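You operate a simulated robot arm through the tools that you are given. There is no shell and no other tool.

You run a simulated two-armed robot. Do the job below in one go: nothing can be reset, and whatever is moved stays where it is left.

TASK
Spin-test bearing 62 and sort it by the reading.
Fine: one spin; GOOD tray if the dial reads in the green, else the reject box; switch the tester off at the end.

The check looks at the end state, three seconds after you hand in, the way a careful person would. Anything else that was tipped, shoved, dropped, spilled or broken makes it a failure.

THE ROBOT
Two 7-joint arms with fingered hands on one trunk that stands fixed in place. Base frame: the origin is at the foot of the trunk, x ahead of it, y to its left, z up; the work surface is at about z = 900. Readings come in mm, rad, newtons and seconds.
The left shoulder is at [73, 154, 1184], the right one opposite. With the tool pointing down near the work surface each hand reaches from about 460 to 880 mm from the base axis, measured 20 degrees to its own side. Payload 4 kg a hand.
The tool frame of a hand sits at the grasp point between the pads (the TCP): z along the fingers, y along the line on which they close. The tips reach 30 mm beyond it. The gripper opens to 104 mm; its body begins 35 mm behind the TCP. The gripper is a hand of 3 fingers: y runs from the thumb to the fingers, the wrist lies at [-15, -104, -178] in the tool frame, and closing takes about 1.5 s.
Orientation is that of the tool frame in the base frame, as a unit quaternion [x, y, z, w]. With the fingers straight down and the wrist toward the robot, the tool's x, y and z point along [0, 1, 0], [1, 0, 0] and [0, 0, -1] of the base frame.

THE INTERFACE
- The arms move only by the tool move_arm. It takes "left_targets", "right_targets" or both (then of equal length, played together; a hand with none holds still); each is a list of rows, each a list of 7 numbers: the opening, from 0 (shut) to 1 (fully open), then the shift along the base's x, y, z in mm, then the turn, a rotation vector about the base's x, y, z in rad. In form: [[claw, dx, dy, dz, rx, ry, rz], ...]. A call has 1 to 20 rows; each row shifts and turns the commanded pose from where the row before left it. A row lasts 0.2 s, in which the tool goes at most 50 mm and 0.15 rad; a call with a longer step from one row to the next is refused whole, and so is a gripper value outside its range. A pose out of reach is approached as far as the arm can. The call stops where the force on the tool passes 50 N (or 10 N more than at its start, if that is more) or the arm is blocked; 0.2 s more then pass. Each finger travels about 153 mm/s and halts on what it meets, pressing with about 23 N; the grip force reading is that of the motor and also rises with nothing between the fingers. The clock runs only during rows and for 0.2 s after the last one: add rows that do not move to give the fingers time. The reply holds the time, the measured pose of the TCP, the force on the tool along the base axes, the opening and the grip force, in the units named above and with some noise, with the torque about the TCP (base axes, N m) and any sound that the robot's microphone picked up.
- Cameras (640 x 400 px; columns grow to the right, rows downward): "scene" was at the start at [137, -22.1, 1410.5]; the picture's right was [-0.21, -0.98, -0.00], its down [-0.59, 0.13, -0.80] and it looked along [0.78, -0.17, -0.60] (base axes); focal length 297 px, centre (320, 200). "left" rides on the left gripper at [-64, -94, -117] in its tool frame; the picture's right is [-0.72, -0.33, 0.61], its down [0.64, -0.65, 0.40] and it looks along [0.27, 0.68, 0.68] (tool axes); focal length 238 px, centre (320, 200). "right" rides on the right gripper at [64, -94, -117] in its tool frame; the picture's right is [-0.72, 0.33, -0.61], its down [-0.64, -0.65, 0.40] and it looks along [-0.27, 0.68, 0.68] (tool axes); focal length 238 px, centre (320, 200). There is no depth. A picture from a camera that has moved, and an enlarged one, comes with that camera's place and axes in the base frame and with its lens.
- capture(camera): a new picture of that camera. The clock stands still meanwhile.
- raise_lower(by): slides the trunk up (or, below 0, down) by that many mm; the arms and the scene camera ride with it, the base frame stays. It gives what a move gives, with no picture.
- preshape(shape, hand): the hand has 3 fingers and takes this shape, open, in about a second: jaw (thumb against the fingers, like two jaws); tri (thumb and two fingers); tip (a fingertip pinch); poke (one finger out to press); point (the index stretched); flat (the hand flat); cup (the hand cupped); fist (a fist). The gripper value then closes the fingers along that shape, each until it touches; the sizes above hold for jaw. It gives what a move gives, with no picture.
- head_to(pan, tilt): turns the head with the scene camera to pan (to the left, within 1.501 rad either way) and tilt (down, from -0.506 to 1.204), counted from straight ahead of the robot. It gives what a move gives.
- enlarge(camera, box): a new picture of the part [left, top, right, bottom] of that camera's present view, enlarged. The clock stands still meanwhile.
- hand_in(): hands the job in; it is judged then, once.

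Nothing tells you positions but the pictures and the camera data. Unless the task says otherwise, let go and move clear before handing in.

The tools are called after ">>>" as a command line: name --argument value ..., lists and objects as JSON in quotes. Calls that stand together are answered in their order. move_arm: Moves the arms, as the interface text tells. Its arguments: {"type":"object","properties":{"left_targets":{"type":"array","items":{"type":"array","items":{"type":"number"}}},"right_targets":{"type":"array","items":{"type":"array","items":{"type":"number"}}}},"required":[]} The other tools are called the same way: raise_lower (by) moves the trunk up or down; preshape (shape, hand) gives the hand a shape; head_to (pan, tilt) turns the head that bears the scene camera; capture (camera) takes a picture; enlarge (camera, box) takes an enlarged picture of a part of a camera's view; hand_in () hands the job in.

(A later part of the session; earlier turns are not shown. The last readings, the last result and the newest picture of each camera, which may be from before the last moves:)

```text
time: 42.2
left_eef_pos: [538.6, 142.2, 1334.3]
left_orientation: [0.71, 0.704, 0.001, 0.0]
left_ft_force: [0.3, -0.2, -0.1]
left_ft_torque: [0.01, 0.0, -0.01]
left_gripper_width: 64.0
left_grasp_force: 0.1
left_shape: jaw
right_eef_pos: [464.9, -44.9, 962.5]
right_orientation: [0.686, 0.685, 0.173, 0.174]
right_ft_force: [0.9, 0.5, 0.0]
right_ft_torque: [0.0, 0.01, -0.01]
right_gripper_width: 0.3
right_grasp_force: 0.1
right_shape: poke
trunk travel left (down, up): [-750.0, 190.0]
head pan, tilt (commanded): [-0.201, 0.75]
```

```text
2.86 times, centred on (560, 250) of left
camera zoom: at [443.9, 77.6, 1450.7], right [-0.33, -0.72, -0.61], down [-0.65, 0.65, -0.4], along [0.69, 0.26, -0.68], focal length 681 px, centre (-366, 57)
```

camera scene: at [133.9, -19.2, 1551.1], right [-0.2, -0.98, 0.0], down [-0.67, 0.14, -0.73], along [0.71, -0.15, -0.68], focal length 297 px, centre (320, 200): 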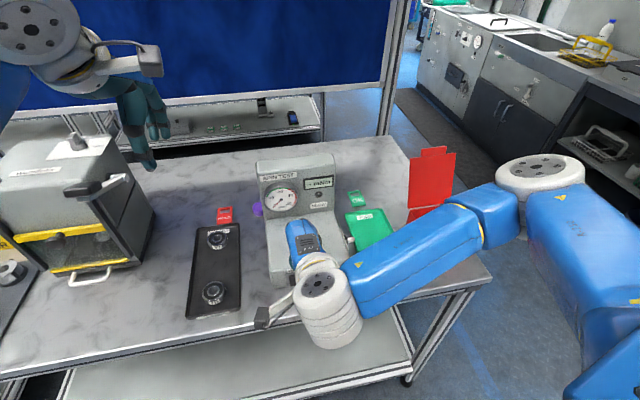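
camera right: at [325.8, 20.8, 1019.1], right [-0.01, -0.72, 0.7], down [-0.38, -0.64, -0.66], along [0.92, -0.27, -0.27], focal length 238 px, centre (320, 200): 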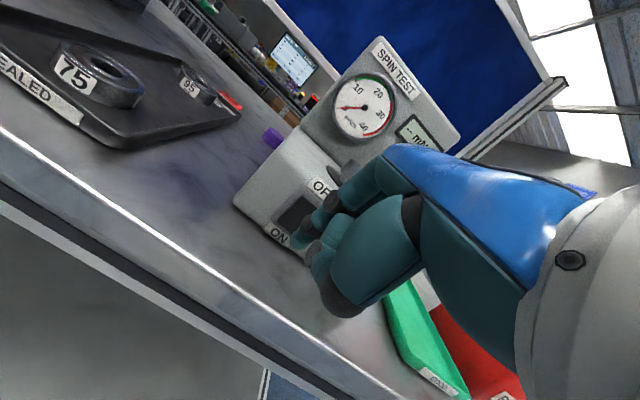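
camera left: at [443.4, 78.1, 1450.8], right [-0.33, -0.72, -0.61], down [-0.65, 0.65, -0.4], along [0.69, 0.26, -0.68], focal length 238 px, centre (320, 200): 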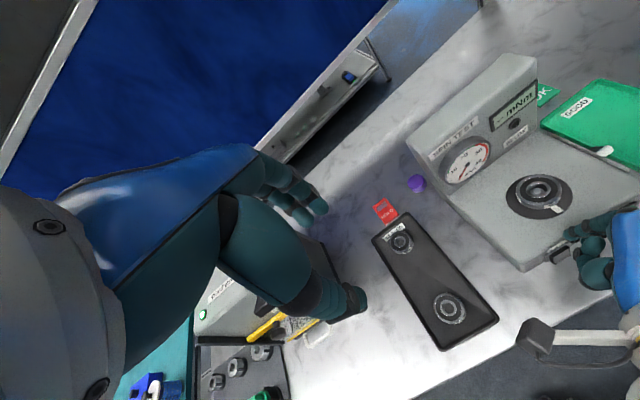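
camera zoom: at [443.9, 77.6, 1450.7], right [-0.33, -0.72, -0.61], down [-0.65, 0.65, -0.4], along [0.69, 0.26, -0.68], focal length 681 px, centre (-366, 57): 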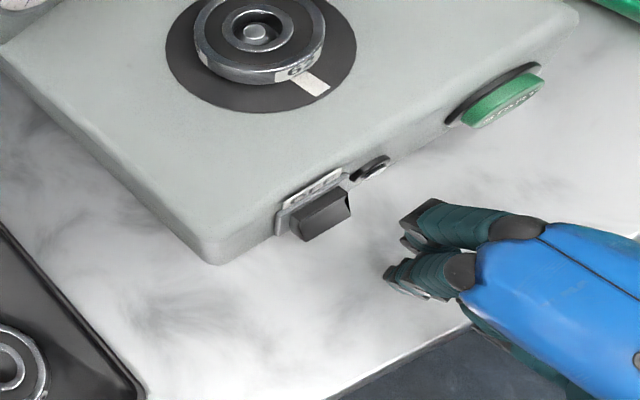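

The fingertip and rocker positions agree with my estimates. I'll zoom the right camera to see the rocker's lower (ON) half and fingertip alignment.

>>> enlarge --camera "right" --box '[240, 160, 360, 280]'

>>> enlarge --camera "left" --box '[540, 210, 610, 270]'

```text
3.33 times, centred on (300, 220) of right
camera zoom: at [325.8, 20.8, 1019.1], right [-0.01, -0.72, 0.7], down [-0.38, -0.64, -0.66], along [0.92, -0.27, -0.27], focal length 794 px, centre (387, 133)
```

zoom: 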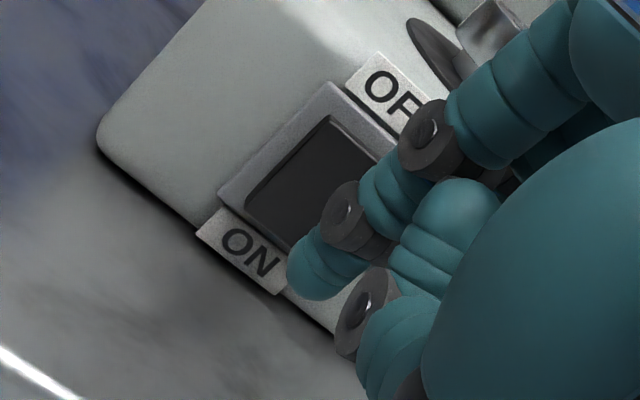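

```text
6.67 times, centred on (575, 240) of left
camera zoom: at [443.9, 77.6, 1450.7], right [-0.33, -0.72, -0.61], down [-0.65, 0.65, -0.4], along [0.69, 0.26, -0.68], focal length 1589 px, centre (-1380, -67)
```

zoom: 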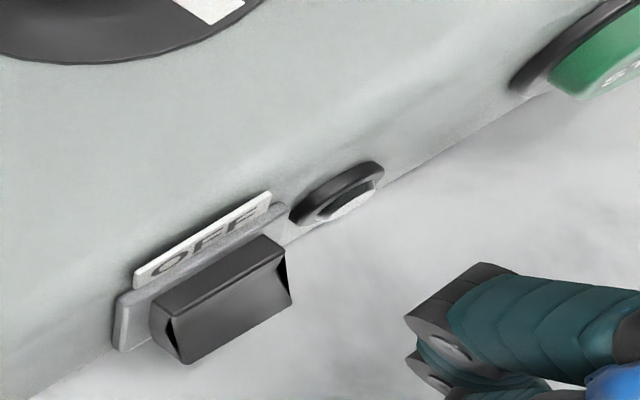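

The rocker's lower half sticks out, so pressing at the lower half turns it on. I lower the tip 8 mm and advance slowly in +x.

>>> move_arm --right_targets '[[0, 0, 0, -8, 0, 0, 0], [0, 6, 0, 0, 0, 0, 0], [0, 6, 0, 0, 0, 0, 0], [0, 5, 0, 0, 0, 0, 0], [0, 0, 0, 0, 0, 0, 0]]'

>>> enlarge --camera "left" --box '[540, 210, 610, 270]'

>>> enlarge --camera "right" --box '[240, 160, 360, 280]'

```text
time: 43.4
left_eef_pos: [538.9, 142.5, 1334.8]
left_orientation: [0.711, 0.704, 0.0, 0.0]
left_ft_force: [-0.5, -0.8, 0.2]
left_ft_torque: [-0.03, -0.01, -0.01]
left_gripper_width: 64.1
left_grasp_force: 0.0
left_shape: jaw
right_eef_pos: [482.2, -44.3, 956.0]
right_orientation: [0.686, 0.685, 0.173, 0.175]
right_ft_force: [0.2, 0.1, 0.2]
right_ft_torque: [-0.01, 0.01, 0.0]
right_gripper_width: 0.0
right_grasp_force: 0.1
right_shape: poke
trunk travel left (down, up): [-750.0, 190.0]
head pan, tilt (commanded): [-0.201, 0.75]
```

```text
6.67 times, centred on (575, 240) of left
camera zoom: at [443.4, 77.5, 1450.8], right [-0.33, -0.72, -0.61], down [-0.65, 0.65, -0.4], along [0.69, 0.26, -0.68], focal length 1589 px, centre (-1380, -67)
```

zoom: 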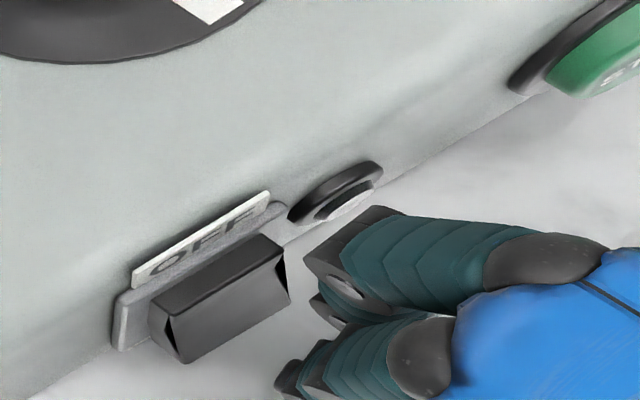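

```text
3.33 times, centred on (300, 220) of right
camera zoom: at [343.2, 21.4, 1012.3], right [-0.01, -0.72, 0.7], down [-0.38, -0.64, -0.66], along [0.92, -0.27, -0.27], focal length 794 px, centre (387, 133)
```

zoom: 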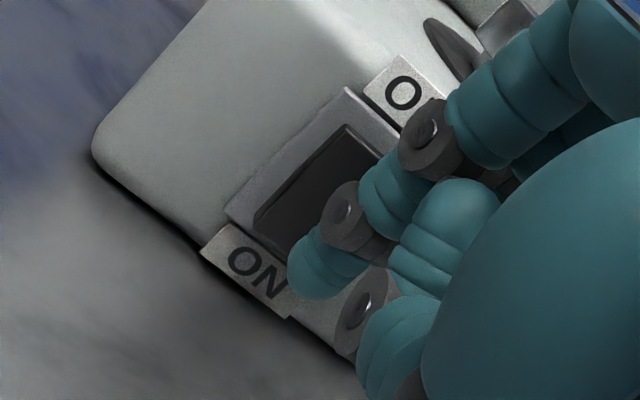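

The curled middle finger is about as far forward as the index, so I tilt a little more to make the index tip lead, keeping the tip where it is.

>>> move_arm --right_targets '[[0, -4, 1, -1, 0, -0.1, 0], [0, -4, 1, -1, 0, -0.1, 0], [0, 0, 0, 0, 0, 0, 0]]'

>>> enlarge --camera "left" --box '[540, 210, 610, 270]'

>>> enlarge --camera "right" --box '[240, 160, 360, 280]'

```text
time: 44.2
left_eef_pos: [537.9, 142.1, 1332.4]
left_orientation: [0.711, 0.704, 0.001, 0.0]
left_ft_force: [0.5, -0.3, -0.3]
left_ft_torque: [-0.02, 0.01, 0.0]
left_gripper_width: 64.1
left_grasp_force: 0.1
left_shape: jaw
right_eef_pos: [475.4, -40.5, 953.8]
right_orientation: [0.665, 0.664, 0.241, 0.243]
right_ft_force: [0.8, 1.4, 0.4]
right_ft_torque: [0.05, 0.04, 0.01]
right_gripper_width: 0.0
right_grasp_force: 0.0
right_shape: poke
trunk travel left (down, up): [-750.0, 190.0]
head pan, tilt (commanded): [-0.201, 0.75]
```

```text
6.67 times, centred on (575, 240) of left
camera zoom: at [444.5, 77.8, 1450.4], right [-0.33, -0.72, -0.61], down [-0.65, 0.65, -0.4], along [0.69, 0.26, -0.68], focal length 1589 px, centre (-1380, -67)
```

zoom: 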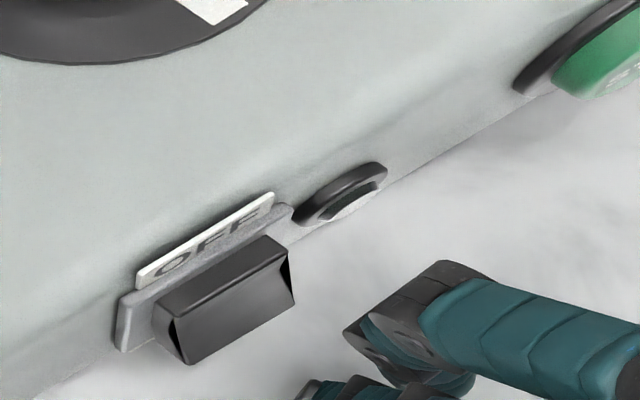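

```text
3.33 times, centred on (300, 220) of right
camera zoom: at [326.6, 23.1, 981.7], right [-0.15, -0.72, 0.68], down [-0.24, -0.64, -0.73], along [0.96, -0.27, -0.08], focal length 794 px, centre (387, 133)
```

zoom: 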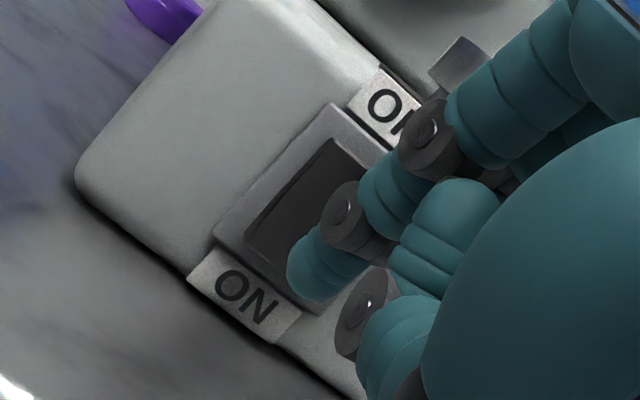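

Now the index tip clearly leads. I advance in small steps toward the rocker's lower half.

>>> move_arm --right_targets '[[0, 4, -1, 0, 0, 0, 0], [0, 4, -1, 0, 0, 0, 0], [0, 3, 0, 0, 0, 0, 0], [0, 0, 0, 0, 0, 0, 0]]'

>>> enlarge --camera "left" --box '[540, 210, 610, 270]'

>>> enlarge --camera "right" --box '[240, 160, 360, 280]'

```text
time: 45.2
left_eef_pos: [538.9, 142.2, 1332.9]
left_orientation: [0.711, 0.703, 0.0, 0.0]
left_ft_force: [-0.4, 0.1, -0.4]
left_ft_torque: [-0.02, 0.01, -0.01]
left_gripper_width: 63.9
left_grasp_force: 0.1
left_shape: jaw
right_eef_pos: [484.6, -43.1, 954.3]
right_orientation: [0.665, 0.664, 0.24, 0.243]
right_ft_force: [0.0, -0.5, -0.3]
right_ft_torque: [0.01, -0.02, 0.02]
right_gripper_width: 0.0
right_grasp_force: 0.1
right_shape: poke
trunk travel left (down, up): [-750.0, 190.0]
head pan, tilt (commanded): [-0.201, 0.75]
```

```text
6.67 times, centred on (575, 240) of left
camera zoom: at [443.3, 77.7, 1450.8], right [-0.33, -0.72, -0.61], down [-0.65, 0.65, -0.4], along [0.69, 0.26, -0.68], focal length 1589 px, centre (-1380, -67)
```

zoom: 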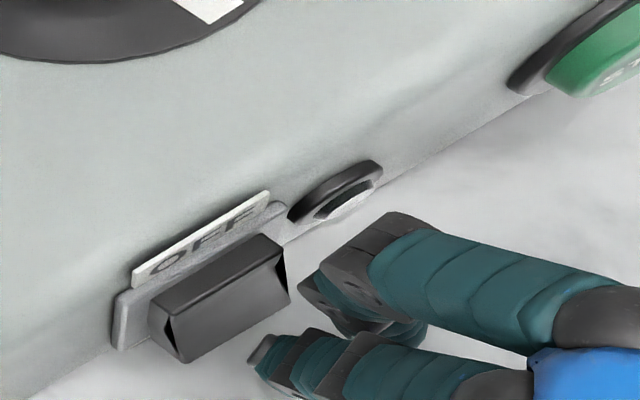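

```text
3.33 times, centred on (300, 220) of right
camera zoom: at [336.9, 21.2, 982.4], right [-0.15, -0.72, 0.68], down [-0.24, -0.64, -0.73], along [0.96, -0.27, -0.08], focal length 794 px, centre (387, 133)
```

zoom: 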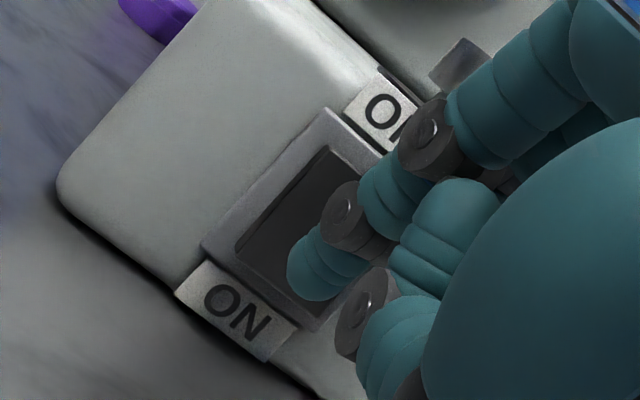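

The tip is right in front of the rocker's lower half. I keep advancing in small steps until it presses.

>>> move_arm --right_targets '[[0, 2, 1, 0, 0, 0, 0], [0, 3, 1, 0, 0, 0, 0], [0, 3, 0, 0, 0, 0, 0], [0, 0, 0, 0, 0, 0, 0]]'

>>> enlarge --camera "left" --box '[540, 210, 610, 270]'

>>> enlarge --camera "right" --box '[240, 160, 360, 280]'

```text
time: 46.2
left_eef_pos: [535.8, 142.2, 1335.3]
left_orientation: [0.71, 0.704, 0.0, 0.001]
left_ft_force: [-0.1, -0.8, 0.2]
left_ft_torque: [0.01, 0.04, 0.01]
left_gripper_width: 64.3
left_grasp_force: 0.0
left_shape: jaw
right_eef_pos: [492.3, -42.0, 954.7]
right_orientation: [0.665, 0.664, 0.241, 0.244]
right_ft_force: [-8.5, -1.1, 2.1]
right_ft_torque: [-0.07, 0.05, 0.04]
right_gripper_width: 0.0
right_grasp_force: 0.1
right_shape: poke
trunk travel left (down, up): [-750.0, 190.0]
head pan, tilt (commanded): [-0.201, 0.75]
```

```text
6.67 times, centred on (575, 240) of left
camera zoom: at [441.1, 77.5, 1451.6], right [-0.33, -0.72, -0.61], down [-0.65, 0.65, -0.41], along [0.69, 0.26, -0.68], focal length 1589 px, centre (-1380, -67)
```

zoom: 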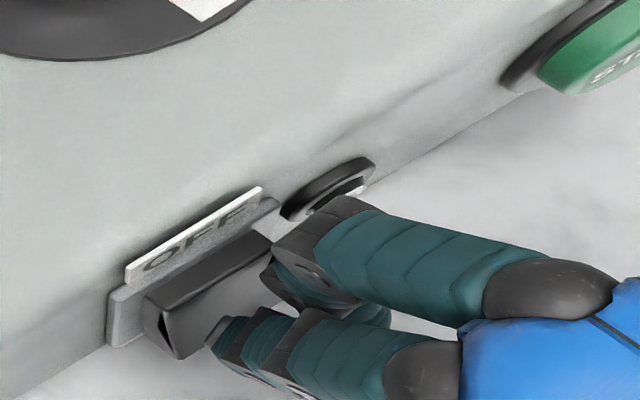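

```text
3.33 times, centred on (300, 220) of right
camera zoom: at [343.8, 23.8, 982.5], right [-0.15, -0.72, 0.68], down [-0.24, -0.64, -0.73], along [0.96, -0.27, -0.08], focal length 794 px, centre (387, 133)
```

zoom: 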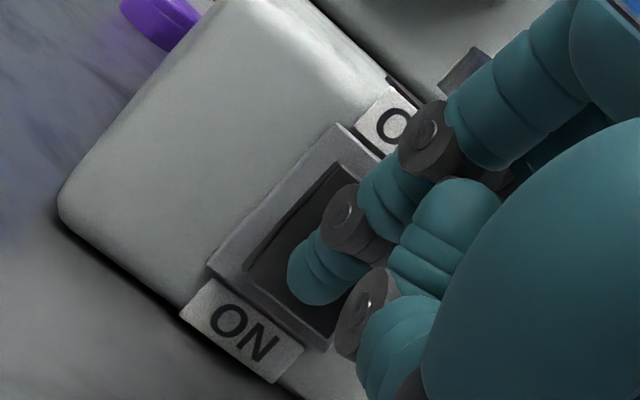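

Contact at about 8.5 N. I press a few millimetres further and check whether it toggles.

>>> move_arm --right_targets '[[0, 2, 0, 0, 0, 0, 0], [0, 2, 0, 0, 0, 0, 0], [0, 0, 0, 0, 0, 0, 0]]'

>>> enlarge --camera "left" --box '[540, 210, 610, 270]'

>>> enlarge --camera "scene" --box '[240, 150, 360, 300]'

```text
time: 47.0
left_eef_pos: [533.9, 143.2, 1335.7]
left_orientation: [0.71, 0.704, 0.001, 0.001]
left_ft_force: [0.6, -0.7, 0.1]
left_ft_torque: [0.0, -0.01, -0.01]
left_gripper_width: 64.1
left_grasp_force: 0.1
left_shape: jaw
right_eef_pos: [492.6, -39.7, 955.1]
right_orientation: [0.664, 0.664, 0.242, 0.244]
right_ft_force: [-21.6, 1.1, 3.1]
right_ft_torque: [0.04, 0.29, 0.07]
right_gripper_width: 0.0
right_grasp_force: 0.1
right_shape: poke
trunk travel left (down, up): [-750.0, 190.0]
head pan, tilt (commanded): [-0.201, 0.75]
```

```text
6.67 times, centred on (575, 240) of left
camera zoom: at [437.8, 78.4, 1452.5], right [-0.33, -0.72, -0.61], down [-0.65, 0.65, -0.41], along [0.69, 0.26, -0.68], focal length 1589 px, centre (-1380, -67)
```

zoom: 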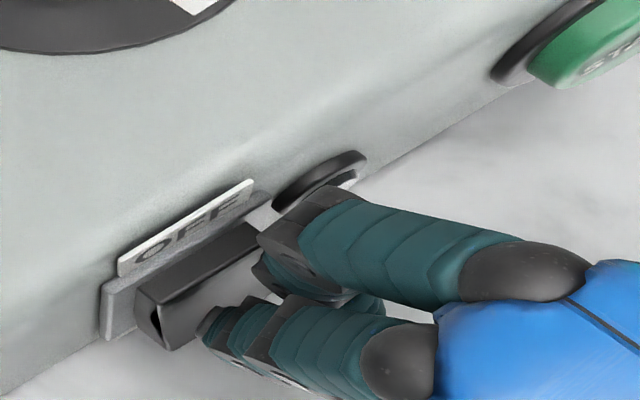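

```text
2.67 times, centred on (300, 225) of scene
camera zoom: at [125.2, -17.9, 1551.9], right [-0.2, -0.98, 0.0], down [-0.67, 0.14, -0.73], along [0.72, -0.15, -0.68], focal length 793 px, centre (373, 133)
```

zoom: 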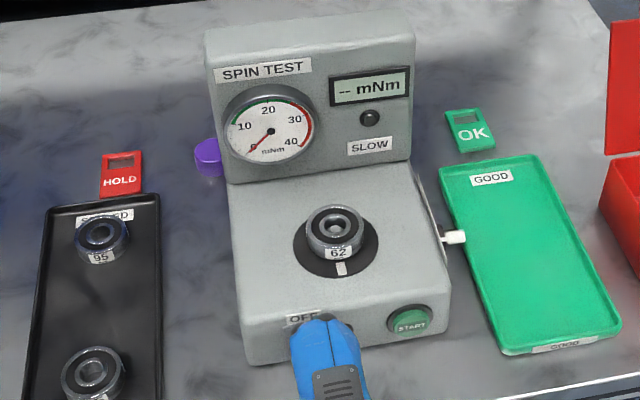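

Force is 21 N and the rocker seems to have rocked. I'll check it with the right camera before pushing more.

>>> enlarge --camera "right" --box '[240, 140, 380, 280]'

>>> enlarge --camera "left" --box '[545, 220, 595, 265]'

```text
2.86 times, centred on (310, 210) of right
camera zoom: at [345.4, 24.2, 982.8], right [-0.15, -0.72, 0.68], down [-0.24, -0.64, -0.73], along [0.96, -0.27, -0.08], focal length 681 px, centre (349, 171)
```

zoom: 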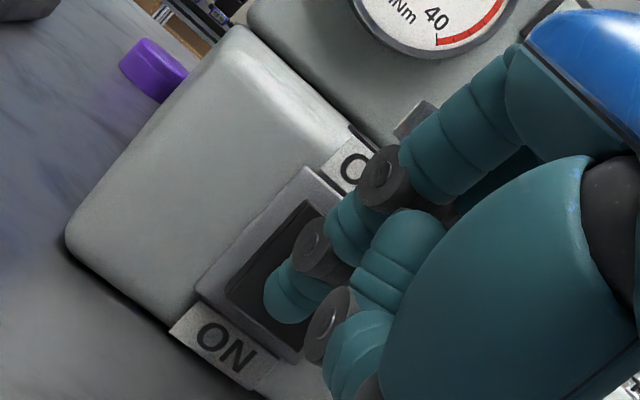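

```text
8.89 times, centred on (570, 242) of left
camera zoom: at [437.8, 78.4, 1452.5], right [-0.33, -0.72, -0.61], down [-0.65, 0.65, -0.41], along [0.69, 0.26, -0.68], focal length 2119 px, centre (-1902, -178)
```

zoom: 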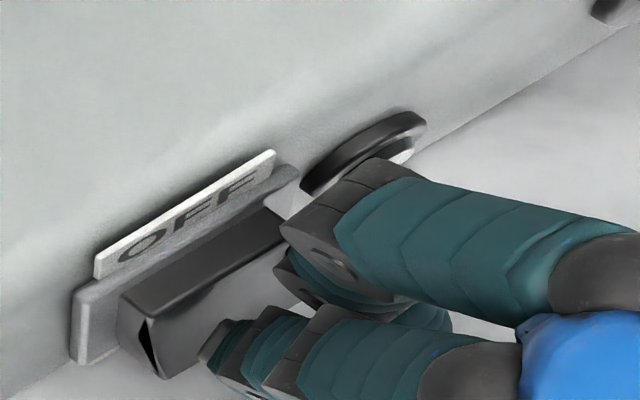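

The rocker hasn't flipped; the contact is only ~9 mm below its pivot. I back off, lower the tip by 7 mm for more leverage and press again.

>>> move_arm --right_targets '[[0, -5, 0, 0, 0, 0, 0], [0, -5, 0, -3, 0, 0, 0], [0, 0, 0, -4, 0, 0, 0], [0, 4, 0, 0, 0, 0, 0], [0, 3, 0, 0, 0, 0, 0], [0, 3, 0, 0, 0, 0, 0], [0, 0, 0, 0, 0, 0, 0]]'

>>> enlarge --camera "left" --box '[545, 220, 595, 265]'

>>> enlarge --camera "right" --box '[240, 140, 380, 280]'

```text
time: 48.6
left_eef_pos: [533.4, 140.1, 1335.9]
left_orientation: [0.711, 0.703, 0.002, 0.001]
left_ft_force: [0.2, -0.5, 0.5]
left_ft_torque: [-0.02, -0.02, -0.02]
left_gripper_width: 64.3
left_grasp_force: 0.0
left_shape: jaw
right_eef_pos: [494.5, -41.8, 947.4]
right_orientation: [0.665, 0.664, 0.24, 0.243]
right_ft_force: [-16.3, -4.8, 2.1]
right_ft_torque: [0.0, 0.08, -0.07]
right_gripper_width: 0.0
right_grasp_force: 0.1
right_shape: poke
trunk travel left (down, up): [-750.0, 190.0]
head pan, tilt (commanded): [-0.201, 0.75]
heard: click
```

```text
8.89 times, centred on (570, 242) of left
camera zoom: at [439.2, 76.3, 1452.2], right [-0.33, -0.72, -0.61], down [-0.65, 0.65, -0.41], along [0.69, 0.26, -0.68], focal length 2119 px, centre (-1902, -178)
```

zoom: 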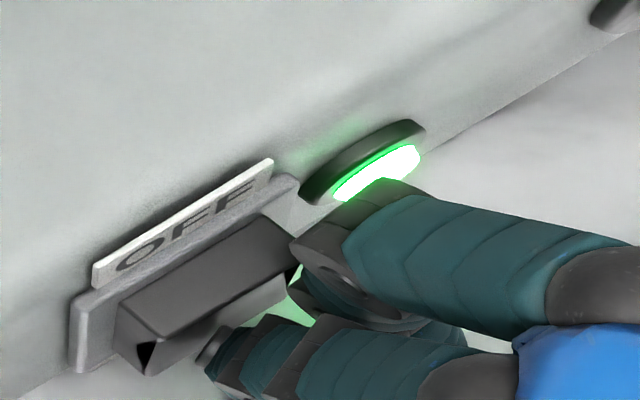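

```text
2.86 times, centred on (310, 210) of right
camera zoom: at [346.2, 22.4, 975.4], right [-0.15, -0.72, 0.68], down [-0.24, -0.64, -0.73], along [0.96, -0.27, -0.08], focal length 681 px, centre (349, 171)
```

zoom: 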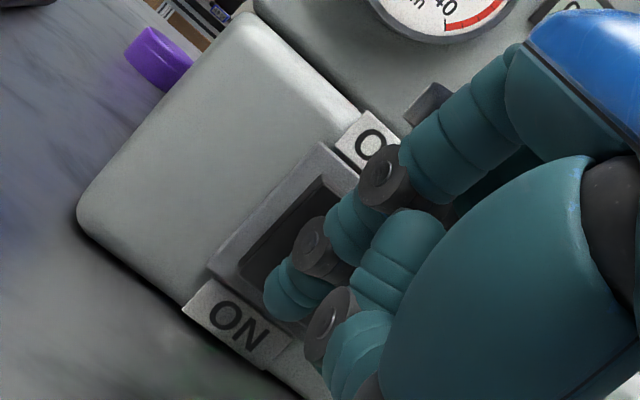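

A click, and the power lamp is green: the tester is on. I back the finger off and look at the dial and the SLOW lamp.

>>> move_arm --right_targets '[[0, -8, 0, 0, 0, 0, 0], [0, -12, 0, 0, 0, 0, 0], [0, -8, 0, 5, 0, 0, 0], [0, 0, 0, 5, 0, 0, 0]]'

>>> enlarge --camera "scene" --box '[240, 150, 360, 300]'

>>> capture --camera "right"

```text
time: 49.6
left_eef_pos: [538.3, 142.3, 1333.7]
left_orientation: [0.71, 0.704, 0.0, 0.0]
left_ft_force: [-0.3, -0.4, 0.2]
left_ft_torque: [-0.03, -0.03, 0.0]
left_gripper_width: 63.9
left_grasp_force: 0.1
left_shape: jaw
right_eef_pos: [469.1, -41.6, 958.5]
right_orientation: [0.665, 0.664, 0.24, 0.243]
right_ft_force: [0.1, -0.6, 0.3]
right_ft_torque: [0.01, -0.05, -0.03]
right_gripper_width: 0.2
right_grasp_force: 0.0
right_shape: poke
trunk travel left (down, up): [-750.0, 190.0]
head pan, tilt (commanded): [-0.201, 0.75]
```

```text
2.67 times, centred on (300, 225) of scene
camera zoom: at [133.3, -18.4, 1551.1], right [-0.2, -0.98, 0.0], down [-0.67, 0.14, -0.73], along [0.71, -0.15, -0.68], focal length 793 px, centre (373, 133)
```

zoom: 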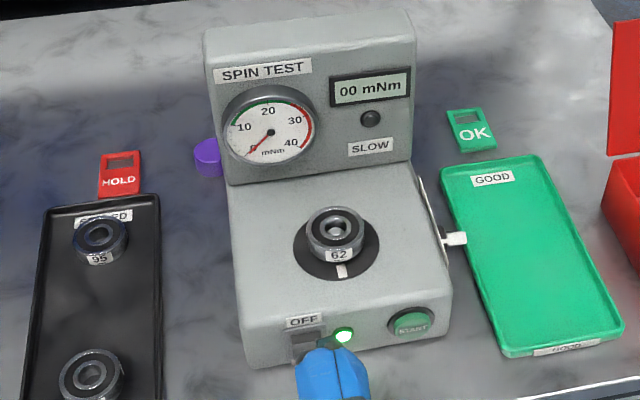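

```text
taken
camera right: at [321.7, 23.1, 985.7], right [-0.14, -0.72, 0.68], down [-0.24, -0.64, -0.73], along [0.96, -0.27, -0.08], focal length 238 px, centre (320, 200)
```

right: 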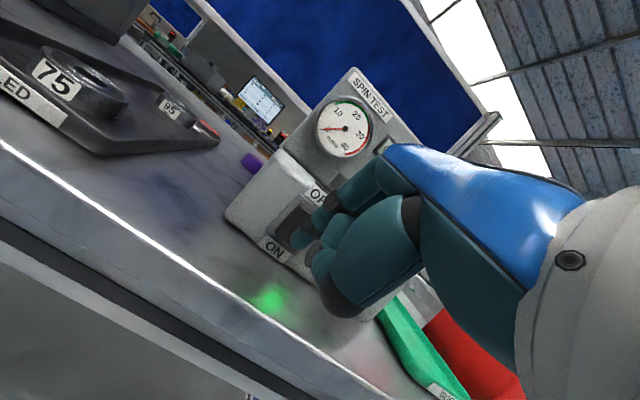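

Display now shows "00 mNm" and the power lamp is green. I move the fingertip sideways to face the START button at about (513, -131, 948), keeping clear of the front.

>>> move_arm --right_targets '[[0, -1, -23.5, 2, 0, 0, 0], [0, -1, -23.5, 2, 0, 0, 0], [0, 0, -23.5, 2, 0, 0, 0], [0, 0, -23.5, 0, 0, 0, 0], [0, 0, 0, 0, 0, 0, 0]]'

>>> capture --camera "right"

>>> enlarge --camera "scene" --box '[240, 150, 400, 310]'

>>> enlarge --camera "left" --box '[540, 160, 640, 260]'

```text
time: 50.8
left_eef_pos: [537.4, 142.0, 1332.9]
left_orientation: [0.71, 0.704, 0.0, 0.0]
left_ft_force: [-0.3, 0.1, 0.2]
left_ft_torque: [-0.01, 0.0, 0.0]
left_gripper_width: 64.2
left_grasp_force: 0.0
left_shape: jaw
right_eef_pos: [466.1, -135.8, 963.8]
right_orientation: [0.665, 0.664, 0.24, 0.242]
right_ft_force: [0.4, 0.2, -0.2]
right_ft_torque: [-0.01, -0.01, -0.03]
right_gripper_width: 0.0
right_grasp_force: 0.0
right_shape: poke
trunk travel left (down, up): [-750.0, 190.0]
head pan, tilt (commanded): [-0.201, 0.75]
```

```text
taken
camera right: at [319.0, -71.0, 991.9], right [-0.15, -0.72, 0.68], down [-0.24, -0.64, -0.73], along [0.96, -0.27, -0.08], focal length 238 px, centre (320, 200)
```

right: 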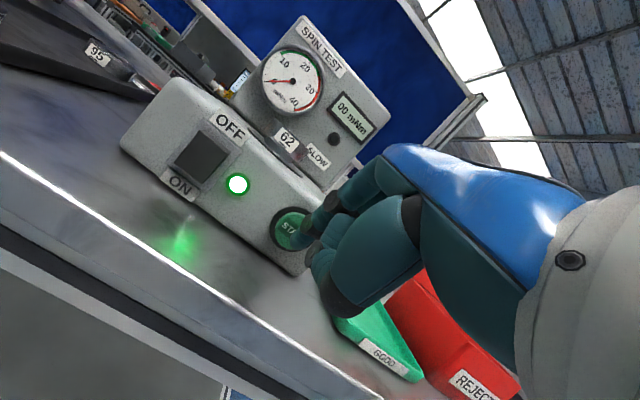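

```text
2.50 times, centred on (320, 230) of scene
camera zoom: at [132.4, -18.8, 1551.2], right [-0.2, -0.98, 0.0], down [-0.67, 0.14, -0.73], along [0.72, -0.15, -0.68], focal length 743 px, centre (320, 125)
```

zoom: 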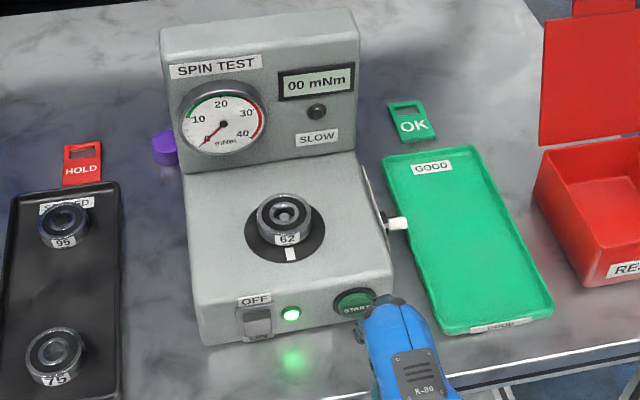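

```text
4.00 times, centred on (590, 210) of left
camera zoom: at [443.4, 77.5, 1450.8], right [-0.33, -0.72, -0.61], down [-0.65, 0.65, -0.4], along [0.69, 0.26, -0.68], focal length 953 px, centre (-760, 160)
```

zoom: 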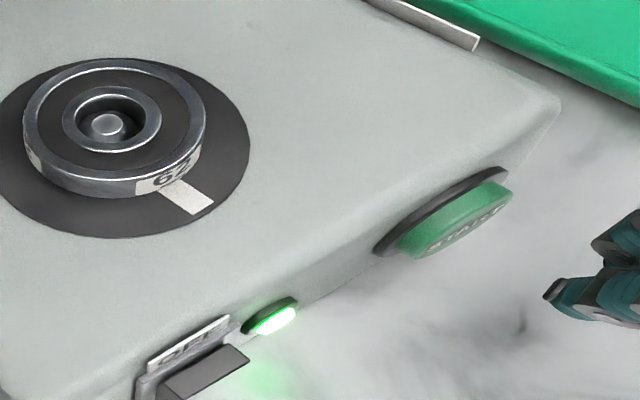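

START is in front of the fingertip. Before pressing, I take one closer look at the purple object and the seated bearing to be sure nothing else is needed.

>>> enlarge --camera "left" --box '[390, 150, 450, 210]'

>>> enlarge --camera "right" --box '[240, 10, 400, 170]'

>>> enlarge --camera "right" --box '[240, 160, 360, 280]'

```text
6.67 times, centred on (420, 180) of left
camera zoom: at [443.4, 77.5, 1450.8], right [-0.33, -0.72, -0.61], down [-0.65, 0.65, -0.4], along [0.69, 0.26, -0.68], focal length 1589 px, centre (-347, 333)
```

zoom: 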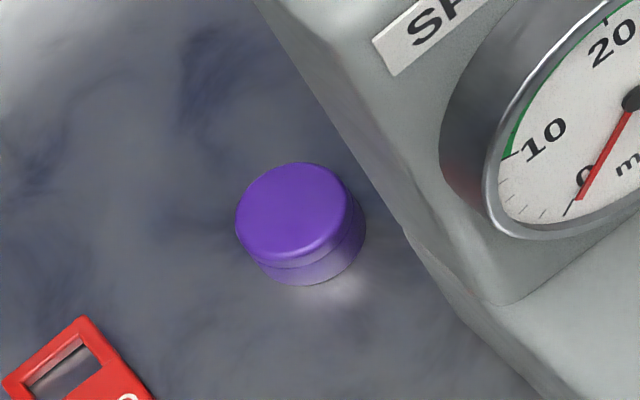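

```text
2.50 times, centred on (320, 90) of right
camera zoom: at [319.0, -71.0, 991.9], right [-0.15, -0.72, 0.68], down [-0.24, -0.64, -0.73], along [0.96, -0.27, -0.08], focal length 596 px, centre (320, 475)
```

zoom: 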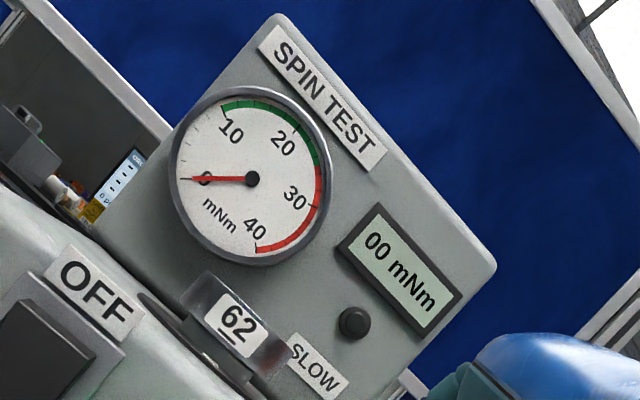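

```text
3.33 times, centred on (300, 220) of right
camera zoom: at [319.0, -71.0, 991.9], right [-0.15, -0.72, 0.68], down [-0.24, -0.64, -0.73], along [0.96, -0.27, -0.08], focal length 794 px, centre (387, 133)
```

zoom: 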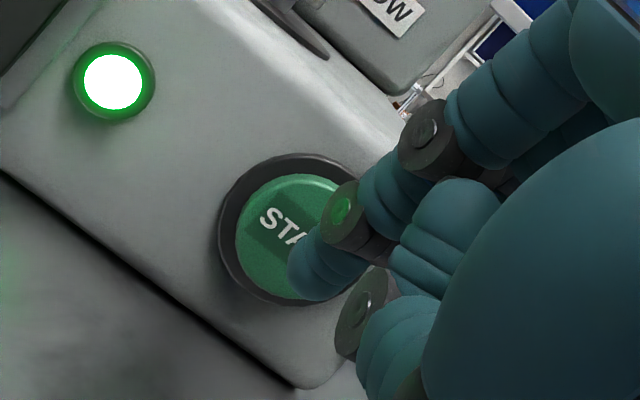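

The dial's green runs from 10 to about 25 and everything is at zero. I advance the fingertip to START in small steps; a single press only.

>>> move_arm --right_targets '[[0, 5, 0.5, 0, 0, 0, 0], [0, 5, 0.5, 0, 0, 0, 0], [0, 4, 0, 0, 0, 0, 0], [0, 0, 0, 0, 0, 0, 0]]'

>>> enlarge --camera "left" --box '[540, 160, 640, 260]'

>>> enlarge --camera "right" --box '[240, 160, 360, 280]'

```text
time: 51.8
left_eef_pos: [538.1, 141.6, 1333.6]
left_orientation: [0.71, 0.704, 0.0, 0.0]
left_ft_force: [0.1, 0.3, -0.3]
left_ft_torque: [0.02, 0.0, -0.02]
left_gripper_width: 63.9
left_grasp_force: 0.0
left_shape: jaw
right_eef_pos: [480.8, -134.0, 964.3]
right_orientation: [0.665, 0.664, 0.24, 0.242]
right_ft_force: [0.0, -0.7, -0.5]
right_ft_torque: [0.02, 0.04, 0.02]
right_gripper_width: 0.0
right_grasp_force: 0.2
right_shape: poke
trunk travel left (down, up): [-750.0, 190.0]
head pan, tilt (commanded): [-0.201, 0.75]
```

```text
4.00 times, centred on (590, 210) of left
camera zoom: at [443.5, 77.8, 1450.8], right [-0.33, -0.72, -0.61], down [-0.65, 0.65, -0.4], along [0.69, 0.26, -0.68], focal length 953 px, centre (-760, 160)
```

zoom: 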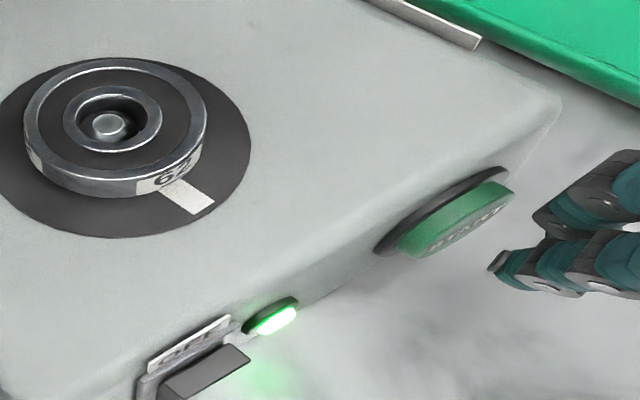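

```text
3.33 times, centred on (300, 220) of right
camera zoom: at [333.2, -69.7, 991.4], right [-0.15, -0.72, 0.68], down [-0.24, -0.64, -0.73], along [0.96, -0.27, -0.08], focal length 794 px, centre (387, 133)
```

zoom: 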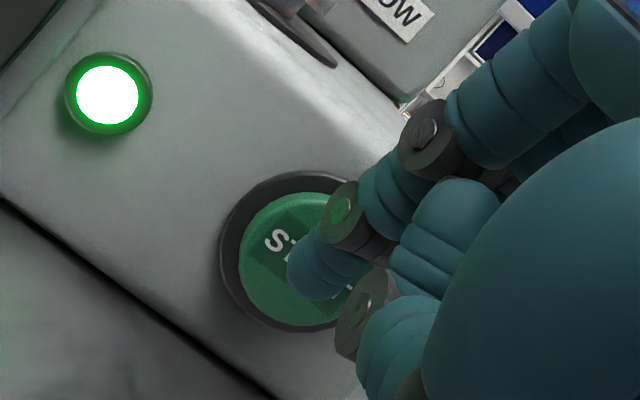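

>>> move_arm --right_targets '[[0, 3, 0, 0, 0, 0, 0], [0, 3, 0, 0, 0, 0, 0], [0, 0, 0, 0, 0, 0, 0]]'

>>> enlarge --camera "left" --box '[540, 160, 640, 260]'

```text
time: 52.6
left_eef_pos: [537.8, 143.1, 1334.3]
left_orientation: [0.71, 0.704, 0.0, -0.001]
left_ft_force: [-0.8, 0.4, 0.1]
left_ft_torque: [-0.02, -0.01, 0.02]
left_gripper_width: 63.8
left_grasp_force: 0.1
left_shape: jaw
right_eef_pos: [487.2, -135.0, 963.2]
right_orientation: [0.665, 0.664, 0.24, 0.243]
right_ft_force: [0.5, 0.2, 0.0]
right_ft_torque: [-0.01, -0.01, -0.01]
right_gripper_width: 0.0
right_grasp_force: 0.0
right_shape: poke
trunk travel left (down, up): [-750.0, 190.0]
head pan, tilt (commanded): [-0.201, 0.75]
```

```text
4.00 times, centred on (590, 210) of left
camera zoom: at [443.5, 77.7, 1450.8], right [-0.33, -0.72, -0.61], down [-0.65, 0.65, -0.4], along [0.69, 0.26, -0.68], focal length 953 px, centre (-760, 160)
```

zoom: 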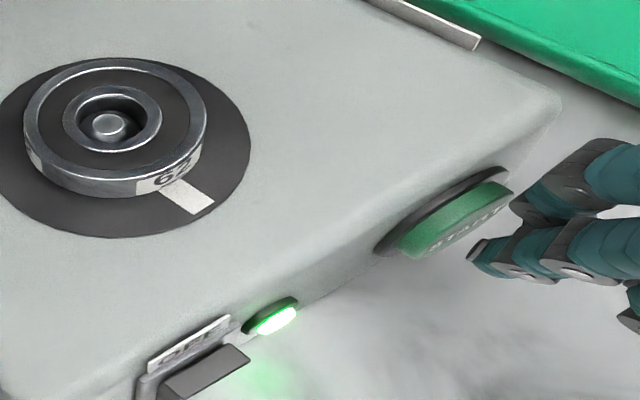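

>>> move_arm --right_targets '[[0, 2, 0, 0, 0, 0, 0], [0, 2, 0, 0, 0, 0, 0], [0, 2, 0, 0, 0, 0, 0], [0, 0, 0, 0, 0, 0, 0]]'

>>> enlarge --camera "left" --box '[540, 160, 640, 260]'

>>> enlarge --camera "scene" --box '[240, 150, 400, 310]'

```text
time: 53.6
left_eef_pos: [538.6, 142.7, 1332.9]
left_orientation: [0.71, 0.704, 0.0, 0.0]
left_ft_force: [-0.6, -0.2, -0.4]
left_ft_torque: [0.01, 0.01, 0.04]
left_gripper_width: 63.8
left_grasp_force: 0.0
left_shape: jaw
right_eef_pos: [493.0, -133.8, 963.9]
right_orientation: [0.665, 0.664, 0.24, 0.242]
right_ft_force: [-0.4, -0.4, 0.1]
right_ft_torque: [0.02, 0.03, -0.01]
right_gripper_width: 0.0
right_grasp_force: 0.0
right_shape: poke
trunk travel left (down, up): [-750.0, 190.0]
head pan, tilt (commanded): [-0.201, 0.75]
```

```text
4.00 times, centred on (590, 210) of left
camera zoom: at [443.4, 77.8, 1450.8], right [-0.33, -0.72, -0.61], down [-0.65, 0.65, -0.4], along [0.69, 0.26, -0.68], focal length 953 px, centre (-760, 160)
```

zoom: 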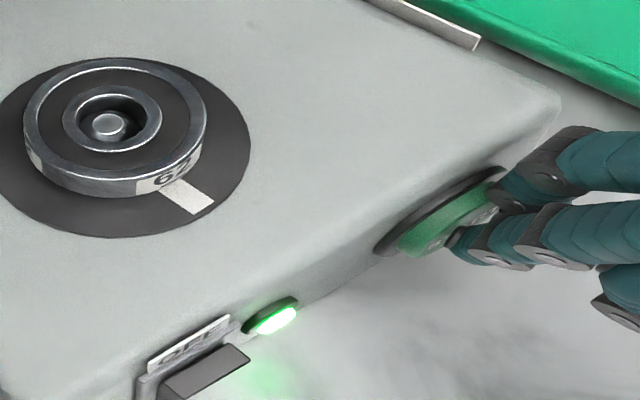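

```text
2.50 times, centred on (320, 230) of scene
camera zoom: at [132.5, -18.5, 1551.2], right [-0.2, -0.98, 0.0], down [-0.67, 0.14, -0.73], along [0.72, -0.15, -0.68], focal length 743 px, centre (320, 125)
```

zoom: 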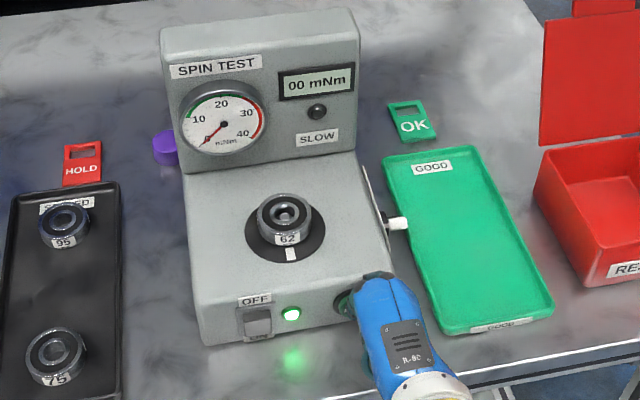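

>>> move_arm --right_targets '[[0, 1.5, 0, 0, 0, 0, 0], [0, 1.5, 0, 0, 0, 0, 0], [0, 0, 0, 0, 0, 0, 0]]'

>>> enlarge --camera "left" --box '[540, 160, 640, 260]'

```text
time: 54.4
left_eef_pos: [537.9, 141.7, 1333.8]
left_orientation: [0.711, 0.704, -0.001, 0.0]
left_ft_force: [0.4, -0.2, -0.2]
left_ft_torque: [0.0, -0.04, -0.03]
left_gripper_width: 64.2
left_grasp_force: 0.0
left_shape: jaw
right_eef_pos: [496.2, -134.3, 962.9]
right_orientation: [0.665, 0.664, 0.241, 0.242]
right_ft_force: [-2.3, -0.7, 0.6]
right_ft_torque: [0.0, 0.04, -0.06]
right_gripper_width: 0.1
right_grasp_force: 0.0
right_shape: poke
trunk travel left (down, up): [-750.0, 190.0]
head pan, tilt (commanded): [-0.201, 0.75]
heard: click
```

```text
4.00 times, centred on (590, 210) of left
camera zoom: at [443.0, 77.7, 1450.9], right [-0.33, -0.72, -0.61], down [-0.65, 0.65, -0.4], along [0.69, 0.26, -0.68], focal length 953 px, centre (-760, 160)
```

zoom: 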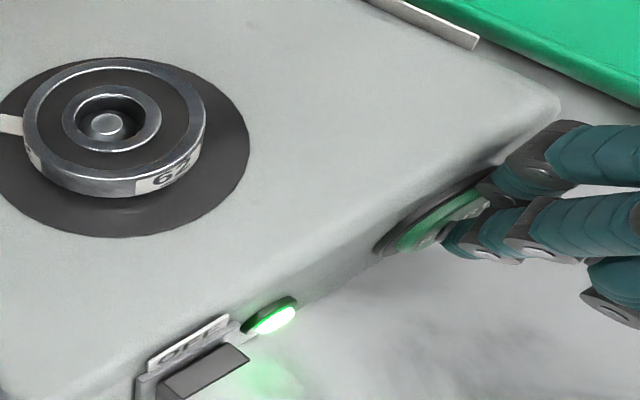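

Click, and the disc started turning (white mark moved). I withdraw the finger straight back and watch the dial.

>>> move_arm --right_targets '[[0, -8, 0, 0, 0, 0, 0], [0, -12, 0, 0, 0, 0, 0], [0, -8, 0, 0, 0, 0, 0]]'

>>> enlarge --camera "scene" --box '[250, 150, 350, 250]'

```text
time: 55.2
left_eef_pos: [538.1, 142.3, 1333.0]
left_orientation: [0.71, 0.704, 0.0, 0.0]
left_ft_force: [0.0, 0.0, 0.5]
left_ft_torque: [-0.02, -0.02, -0.02]
left_gripper_width: 63.9
left_grasp_force: 0.2
left_shape: jaw
right_eef_pos: [467.3, -133.8, 963.4]
right_orientation: [0.664, 0.665, 0.241, 0.242]
right_ft_force: [-1.1, -0.4, -0.3]
right_ft_torque: [0.0, -0.02, -0.01]
right_gripper_width: 0.2
right_grasp_force: 0.0
right_shape: poke
trunk travel left (down, up): [-750.0, 190.0]
head pan, tilt (commanded): [-0.201, 0.75]
```

```text
4.00 times, centred on (300, 200) of scene
camera zoom: at [131.9, -18.2, 1551.3], right [-0.2, -0.98, 0.0], down [-0.67, 0.14, -0.73], along [0.72, -0.15, -0.68], focal length 1189 px, centre (400, 200)
```

zoom: 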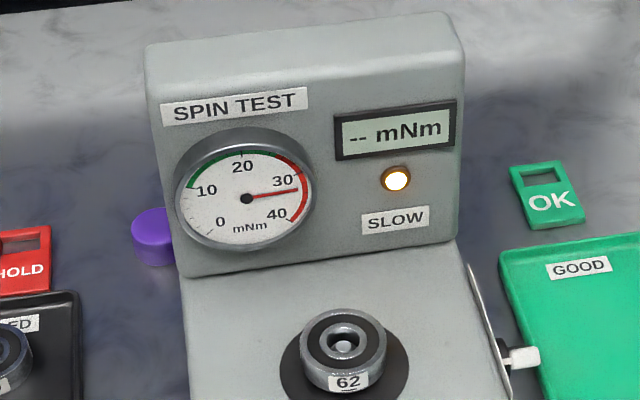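

The needle is rising, the display shows "--" and the SLOW lamp is lit while it runs. I wait for it to settle.

>>> move_arm --right_targets '[[0, 0, 0, 0, 0, 0, 0], [0, 0, 0, 0, 0, 0, 0], [0, 0, 0, 0, 0, 0, 0], [0, 0, 0, 0, 0, 0, 0]]'

>>> enlarge --camera "scene" --box '[250, 150, 350, 250]'

>>> move_arm --right_targets '[[0, 0, 0, 0, 0, 0, 0], [0, 0, 0, 0, 0, 0, 0], [0, 0, 0, 0, 0, 0, 0], [0, 0, 0, 0, 0, 0, 0], [0, 0, 0, 0, 0, 0, 0]]'

>>> enlarge --camera "scene" --box '[250, 150, 350, 250]'

```text
time: 56.2
left_eef_pos: [538.7, 143.9, 1333.1]
left_orientation: [0.711, 0.704, 0.0, 0.0]
left_ft_force: [-0.6, 0.3, 0.5]
left_ft_torque: [0.0, 0.0, -0.04]
left_gripper_width: 64.0
left_grasp_force: 0.1
left_shape: jaw
right_eef_pos: [467.8, -134.1, 963.2]
right_orientation: [0.665, 0.665, 0.24, 0.241]
right_ft_force: [0.4, 0.8, 1.0]
right_ft_torque: [0.05, 0.0, -0.02]
right_gripper_width: 0.0
right_grasp_force: 0.0
right_shape: poke
trunk travel left (down, up): [-750.0, 190.0]
head pan, tilt (commanded): [-0.201, 0.75]
```

```text
4.00 times, centred on (300, 200) of scene
camera zoom: at [132.7, -18.4, 1551.2], right [-0.2, -0.98, 0.0], down [-0.67, 0.14, -0.73], along [0.72, -0.15, -0.68], focal length 1189 px, centre (400, 200)
```

zoom: 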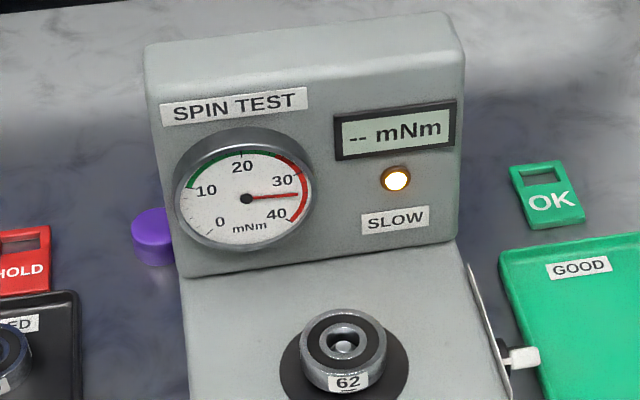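

```text
time: 57.4
left_eef_pos: [538.1, 142.9, 1333.6]
left_orientation: [0.71, 0.704, 0.0, 0.0]
left_ft_force: [1.0, -0.1, -0.9]
left_ft_torque: [-0.01, -0.01, 0.0]
left_gripper_width: 63.9
left_grasp_force: 0.0
left_shape: jaw
right_eef_pos: [468.9, -133.9, 963.1]
right_orientation: [0.665, 0.664, 0.239, 0.243]
right_ft_force: [-0.1, 0.9, 0.4]
right_ft_torque: [-0.02, 0.01, -0.05]
right_gripper_width: 0.2
right_grasp_force: 0.0
right_shape: poke
trunk travel left (down, up): [-750.0, 190.0]
head pan, tilt (commanded): [-0.201, 0.75]
```

```text
4.00 times, centred on (300, 200) of scene
camera zoom: at [132.6, -18.4, 1551.2], right [-0.2, -0.98, 0.0], down [-0.67, 0.14, -0.73], along [0.72, -0.15, -0.68], focal length 1189 px, centre (400, 200)
```

zoom: 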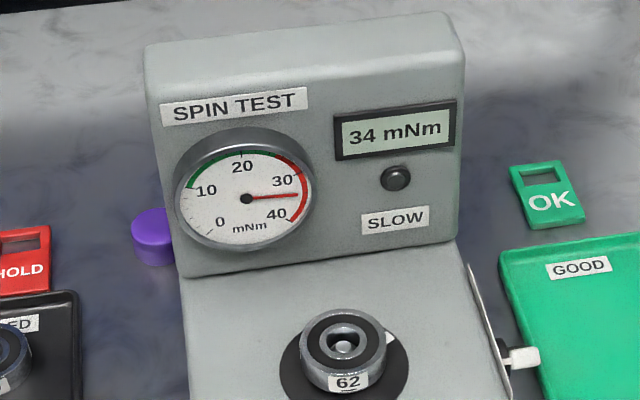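

The result has settled: 34 mNm, needle in the red, so bearing 62 goes into the reject box. I'll raise the right hand clear of the tester first and look over the whole scene.

>>> move_arm --right_targets '[[0, -3, 0, 15, 0, 0, 0], [0, 0, 0, 30, 0, 0, 0], [0, 0, 0, 35, 0, 0, 0], [0, 0, -10, 35, 0, 0, 0], [0, 0, -20, 35, 0, 0, 0], [0, 0, -20, 20, 0, 0, 0], [0, 0, 0, 0, 0, 0, 0]]'

>>> capture --camera "scene"

>>> enlarge --camera "scene" --box '[240, 140, 490, 300]'

```text
time: 59.0
left_eef_pos: [536.6, 143.7, 1334.0]
left_orientation: [0.71, 0.705, 0.0, 0.0]
left_ft_force: [-0.1, -0.4, 0.1]
left_ft_torque: [-0.02, 0.0, 0.0]
left_gripper_width: 64.2
left_grasp_force: 0.1
left_shape: jaw
right_eef_pos: [470.9, -171.2, 1125.2]
right_orientation: [0.665, 0.666, 0.237, 0.241]
right_ft_force: [0.6, 0.7, 0.3]
right_ft_torque: [-0.02, 0.02, -0.01]
right_gripper_width: 0.0
right_grasp_force: 0.0
right_shape: poke
right hand out of reach, approached as far as the arm can: row 6
trunk travel left (down, up): [-750.0, 190.0]
head pan, tilt (commanded): [-0.201, 0.75]
```

```text
taken
camera scene: at [132.6, -15.1, 1551.2], right [-0.2, -0.98, 0.0], down [-0.67, 0.13, -0.73], along [0.72, -0.15, -0.68], focal length 297 px, centre (320, 200)
```

scene: 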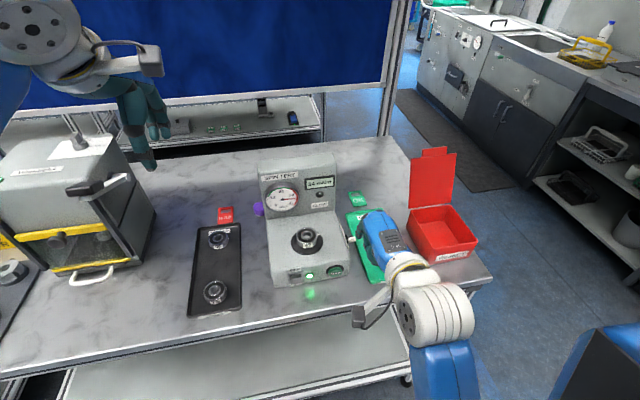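

```text
2.50 times, centred on (365, 220) of scene
camera zoom: at [132.6, -15.1, 1551.2], right [-0.2, -0.98, 0.0], down [-0.67, 0.13, -0.73], along [0.72, -0.15, -0.68], focal length 743 px, centre (208, 150)
```

zoom: 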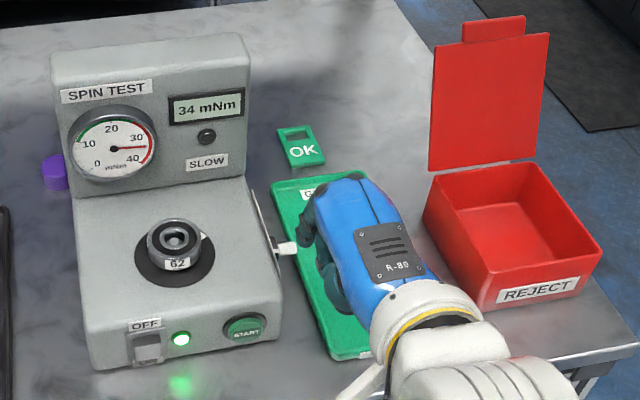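

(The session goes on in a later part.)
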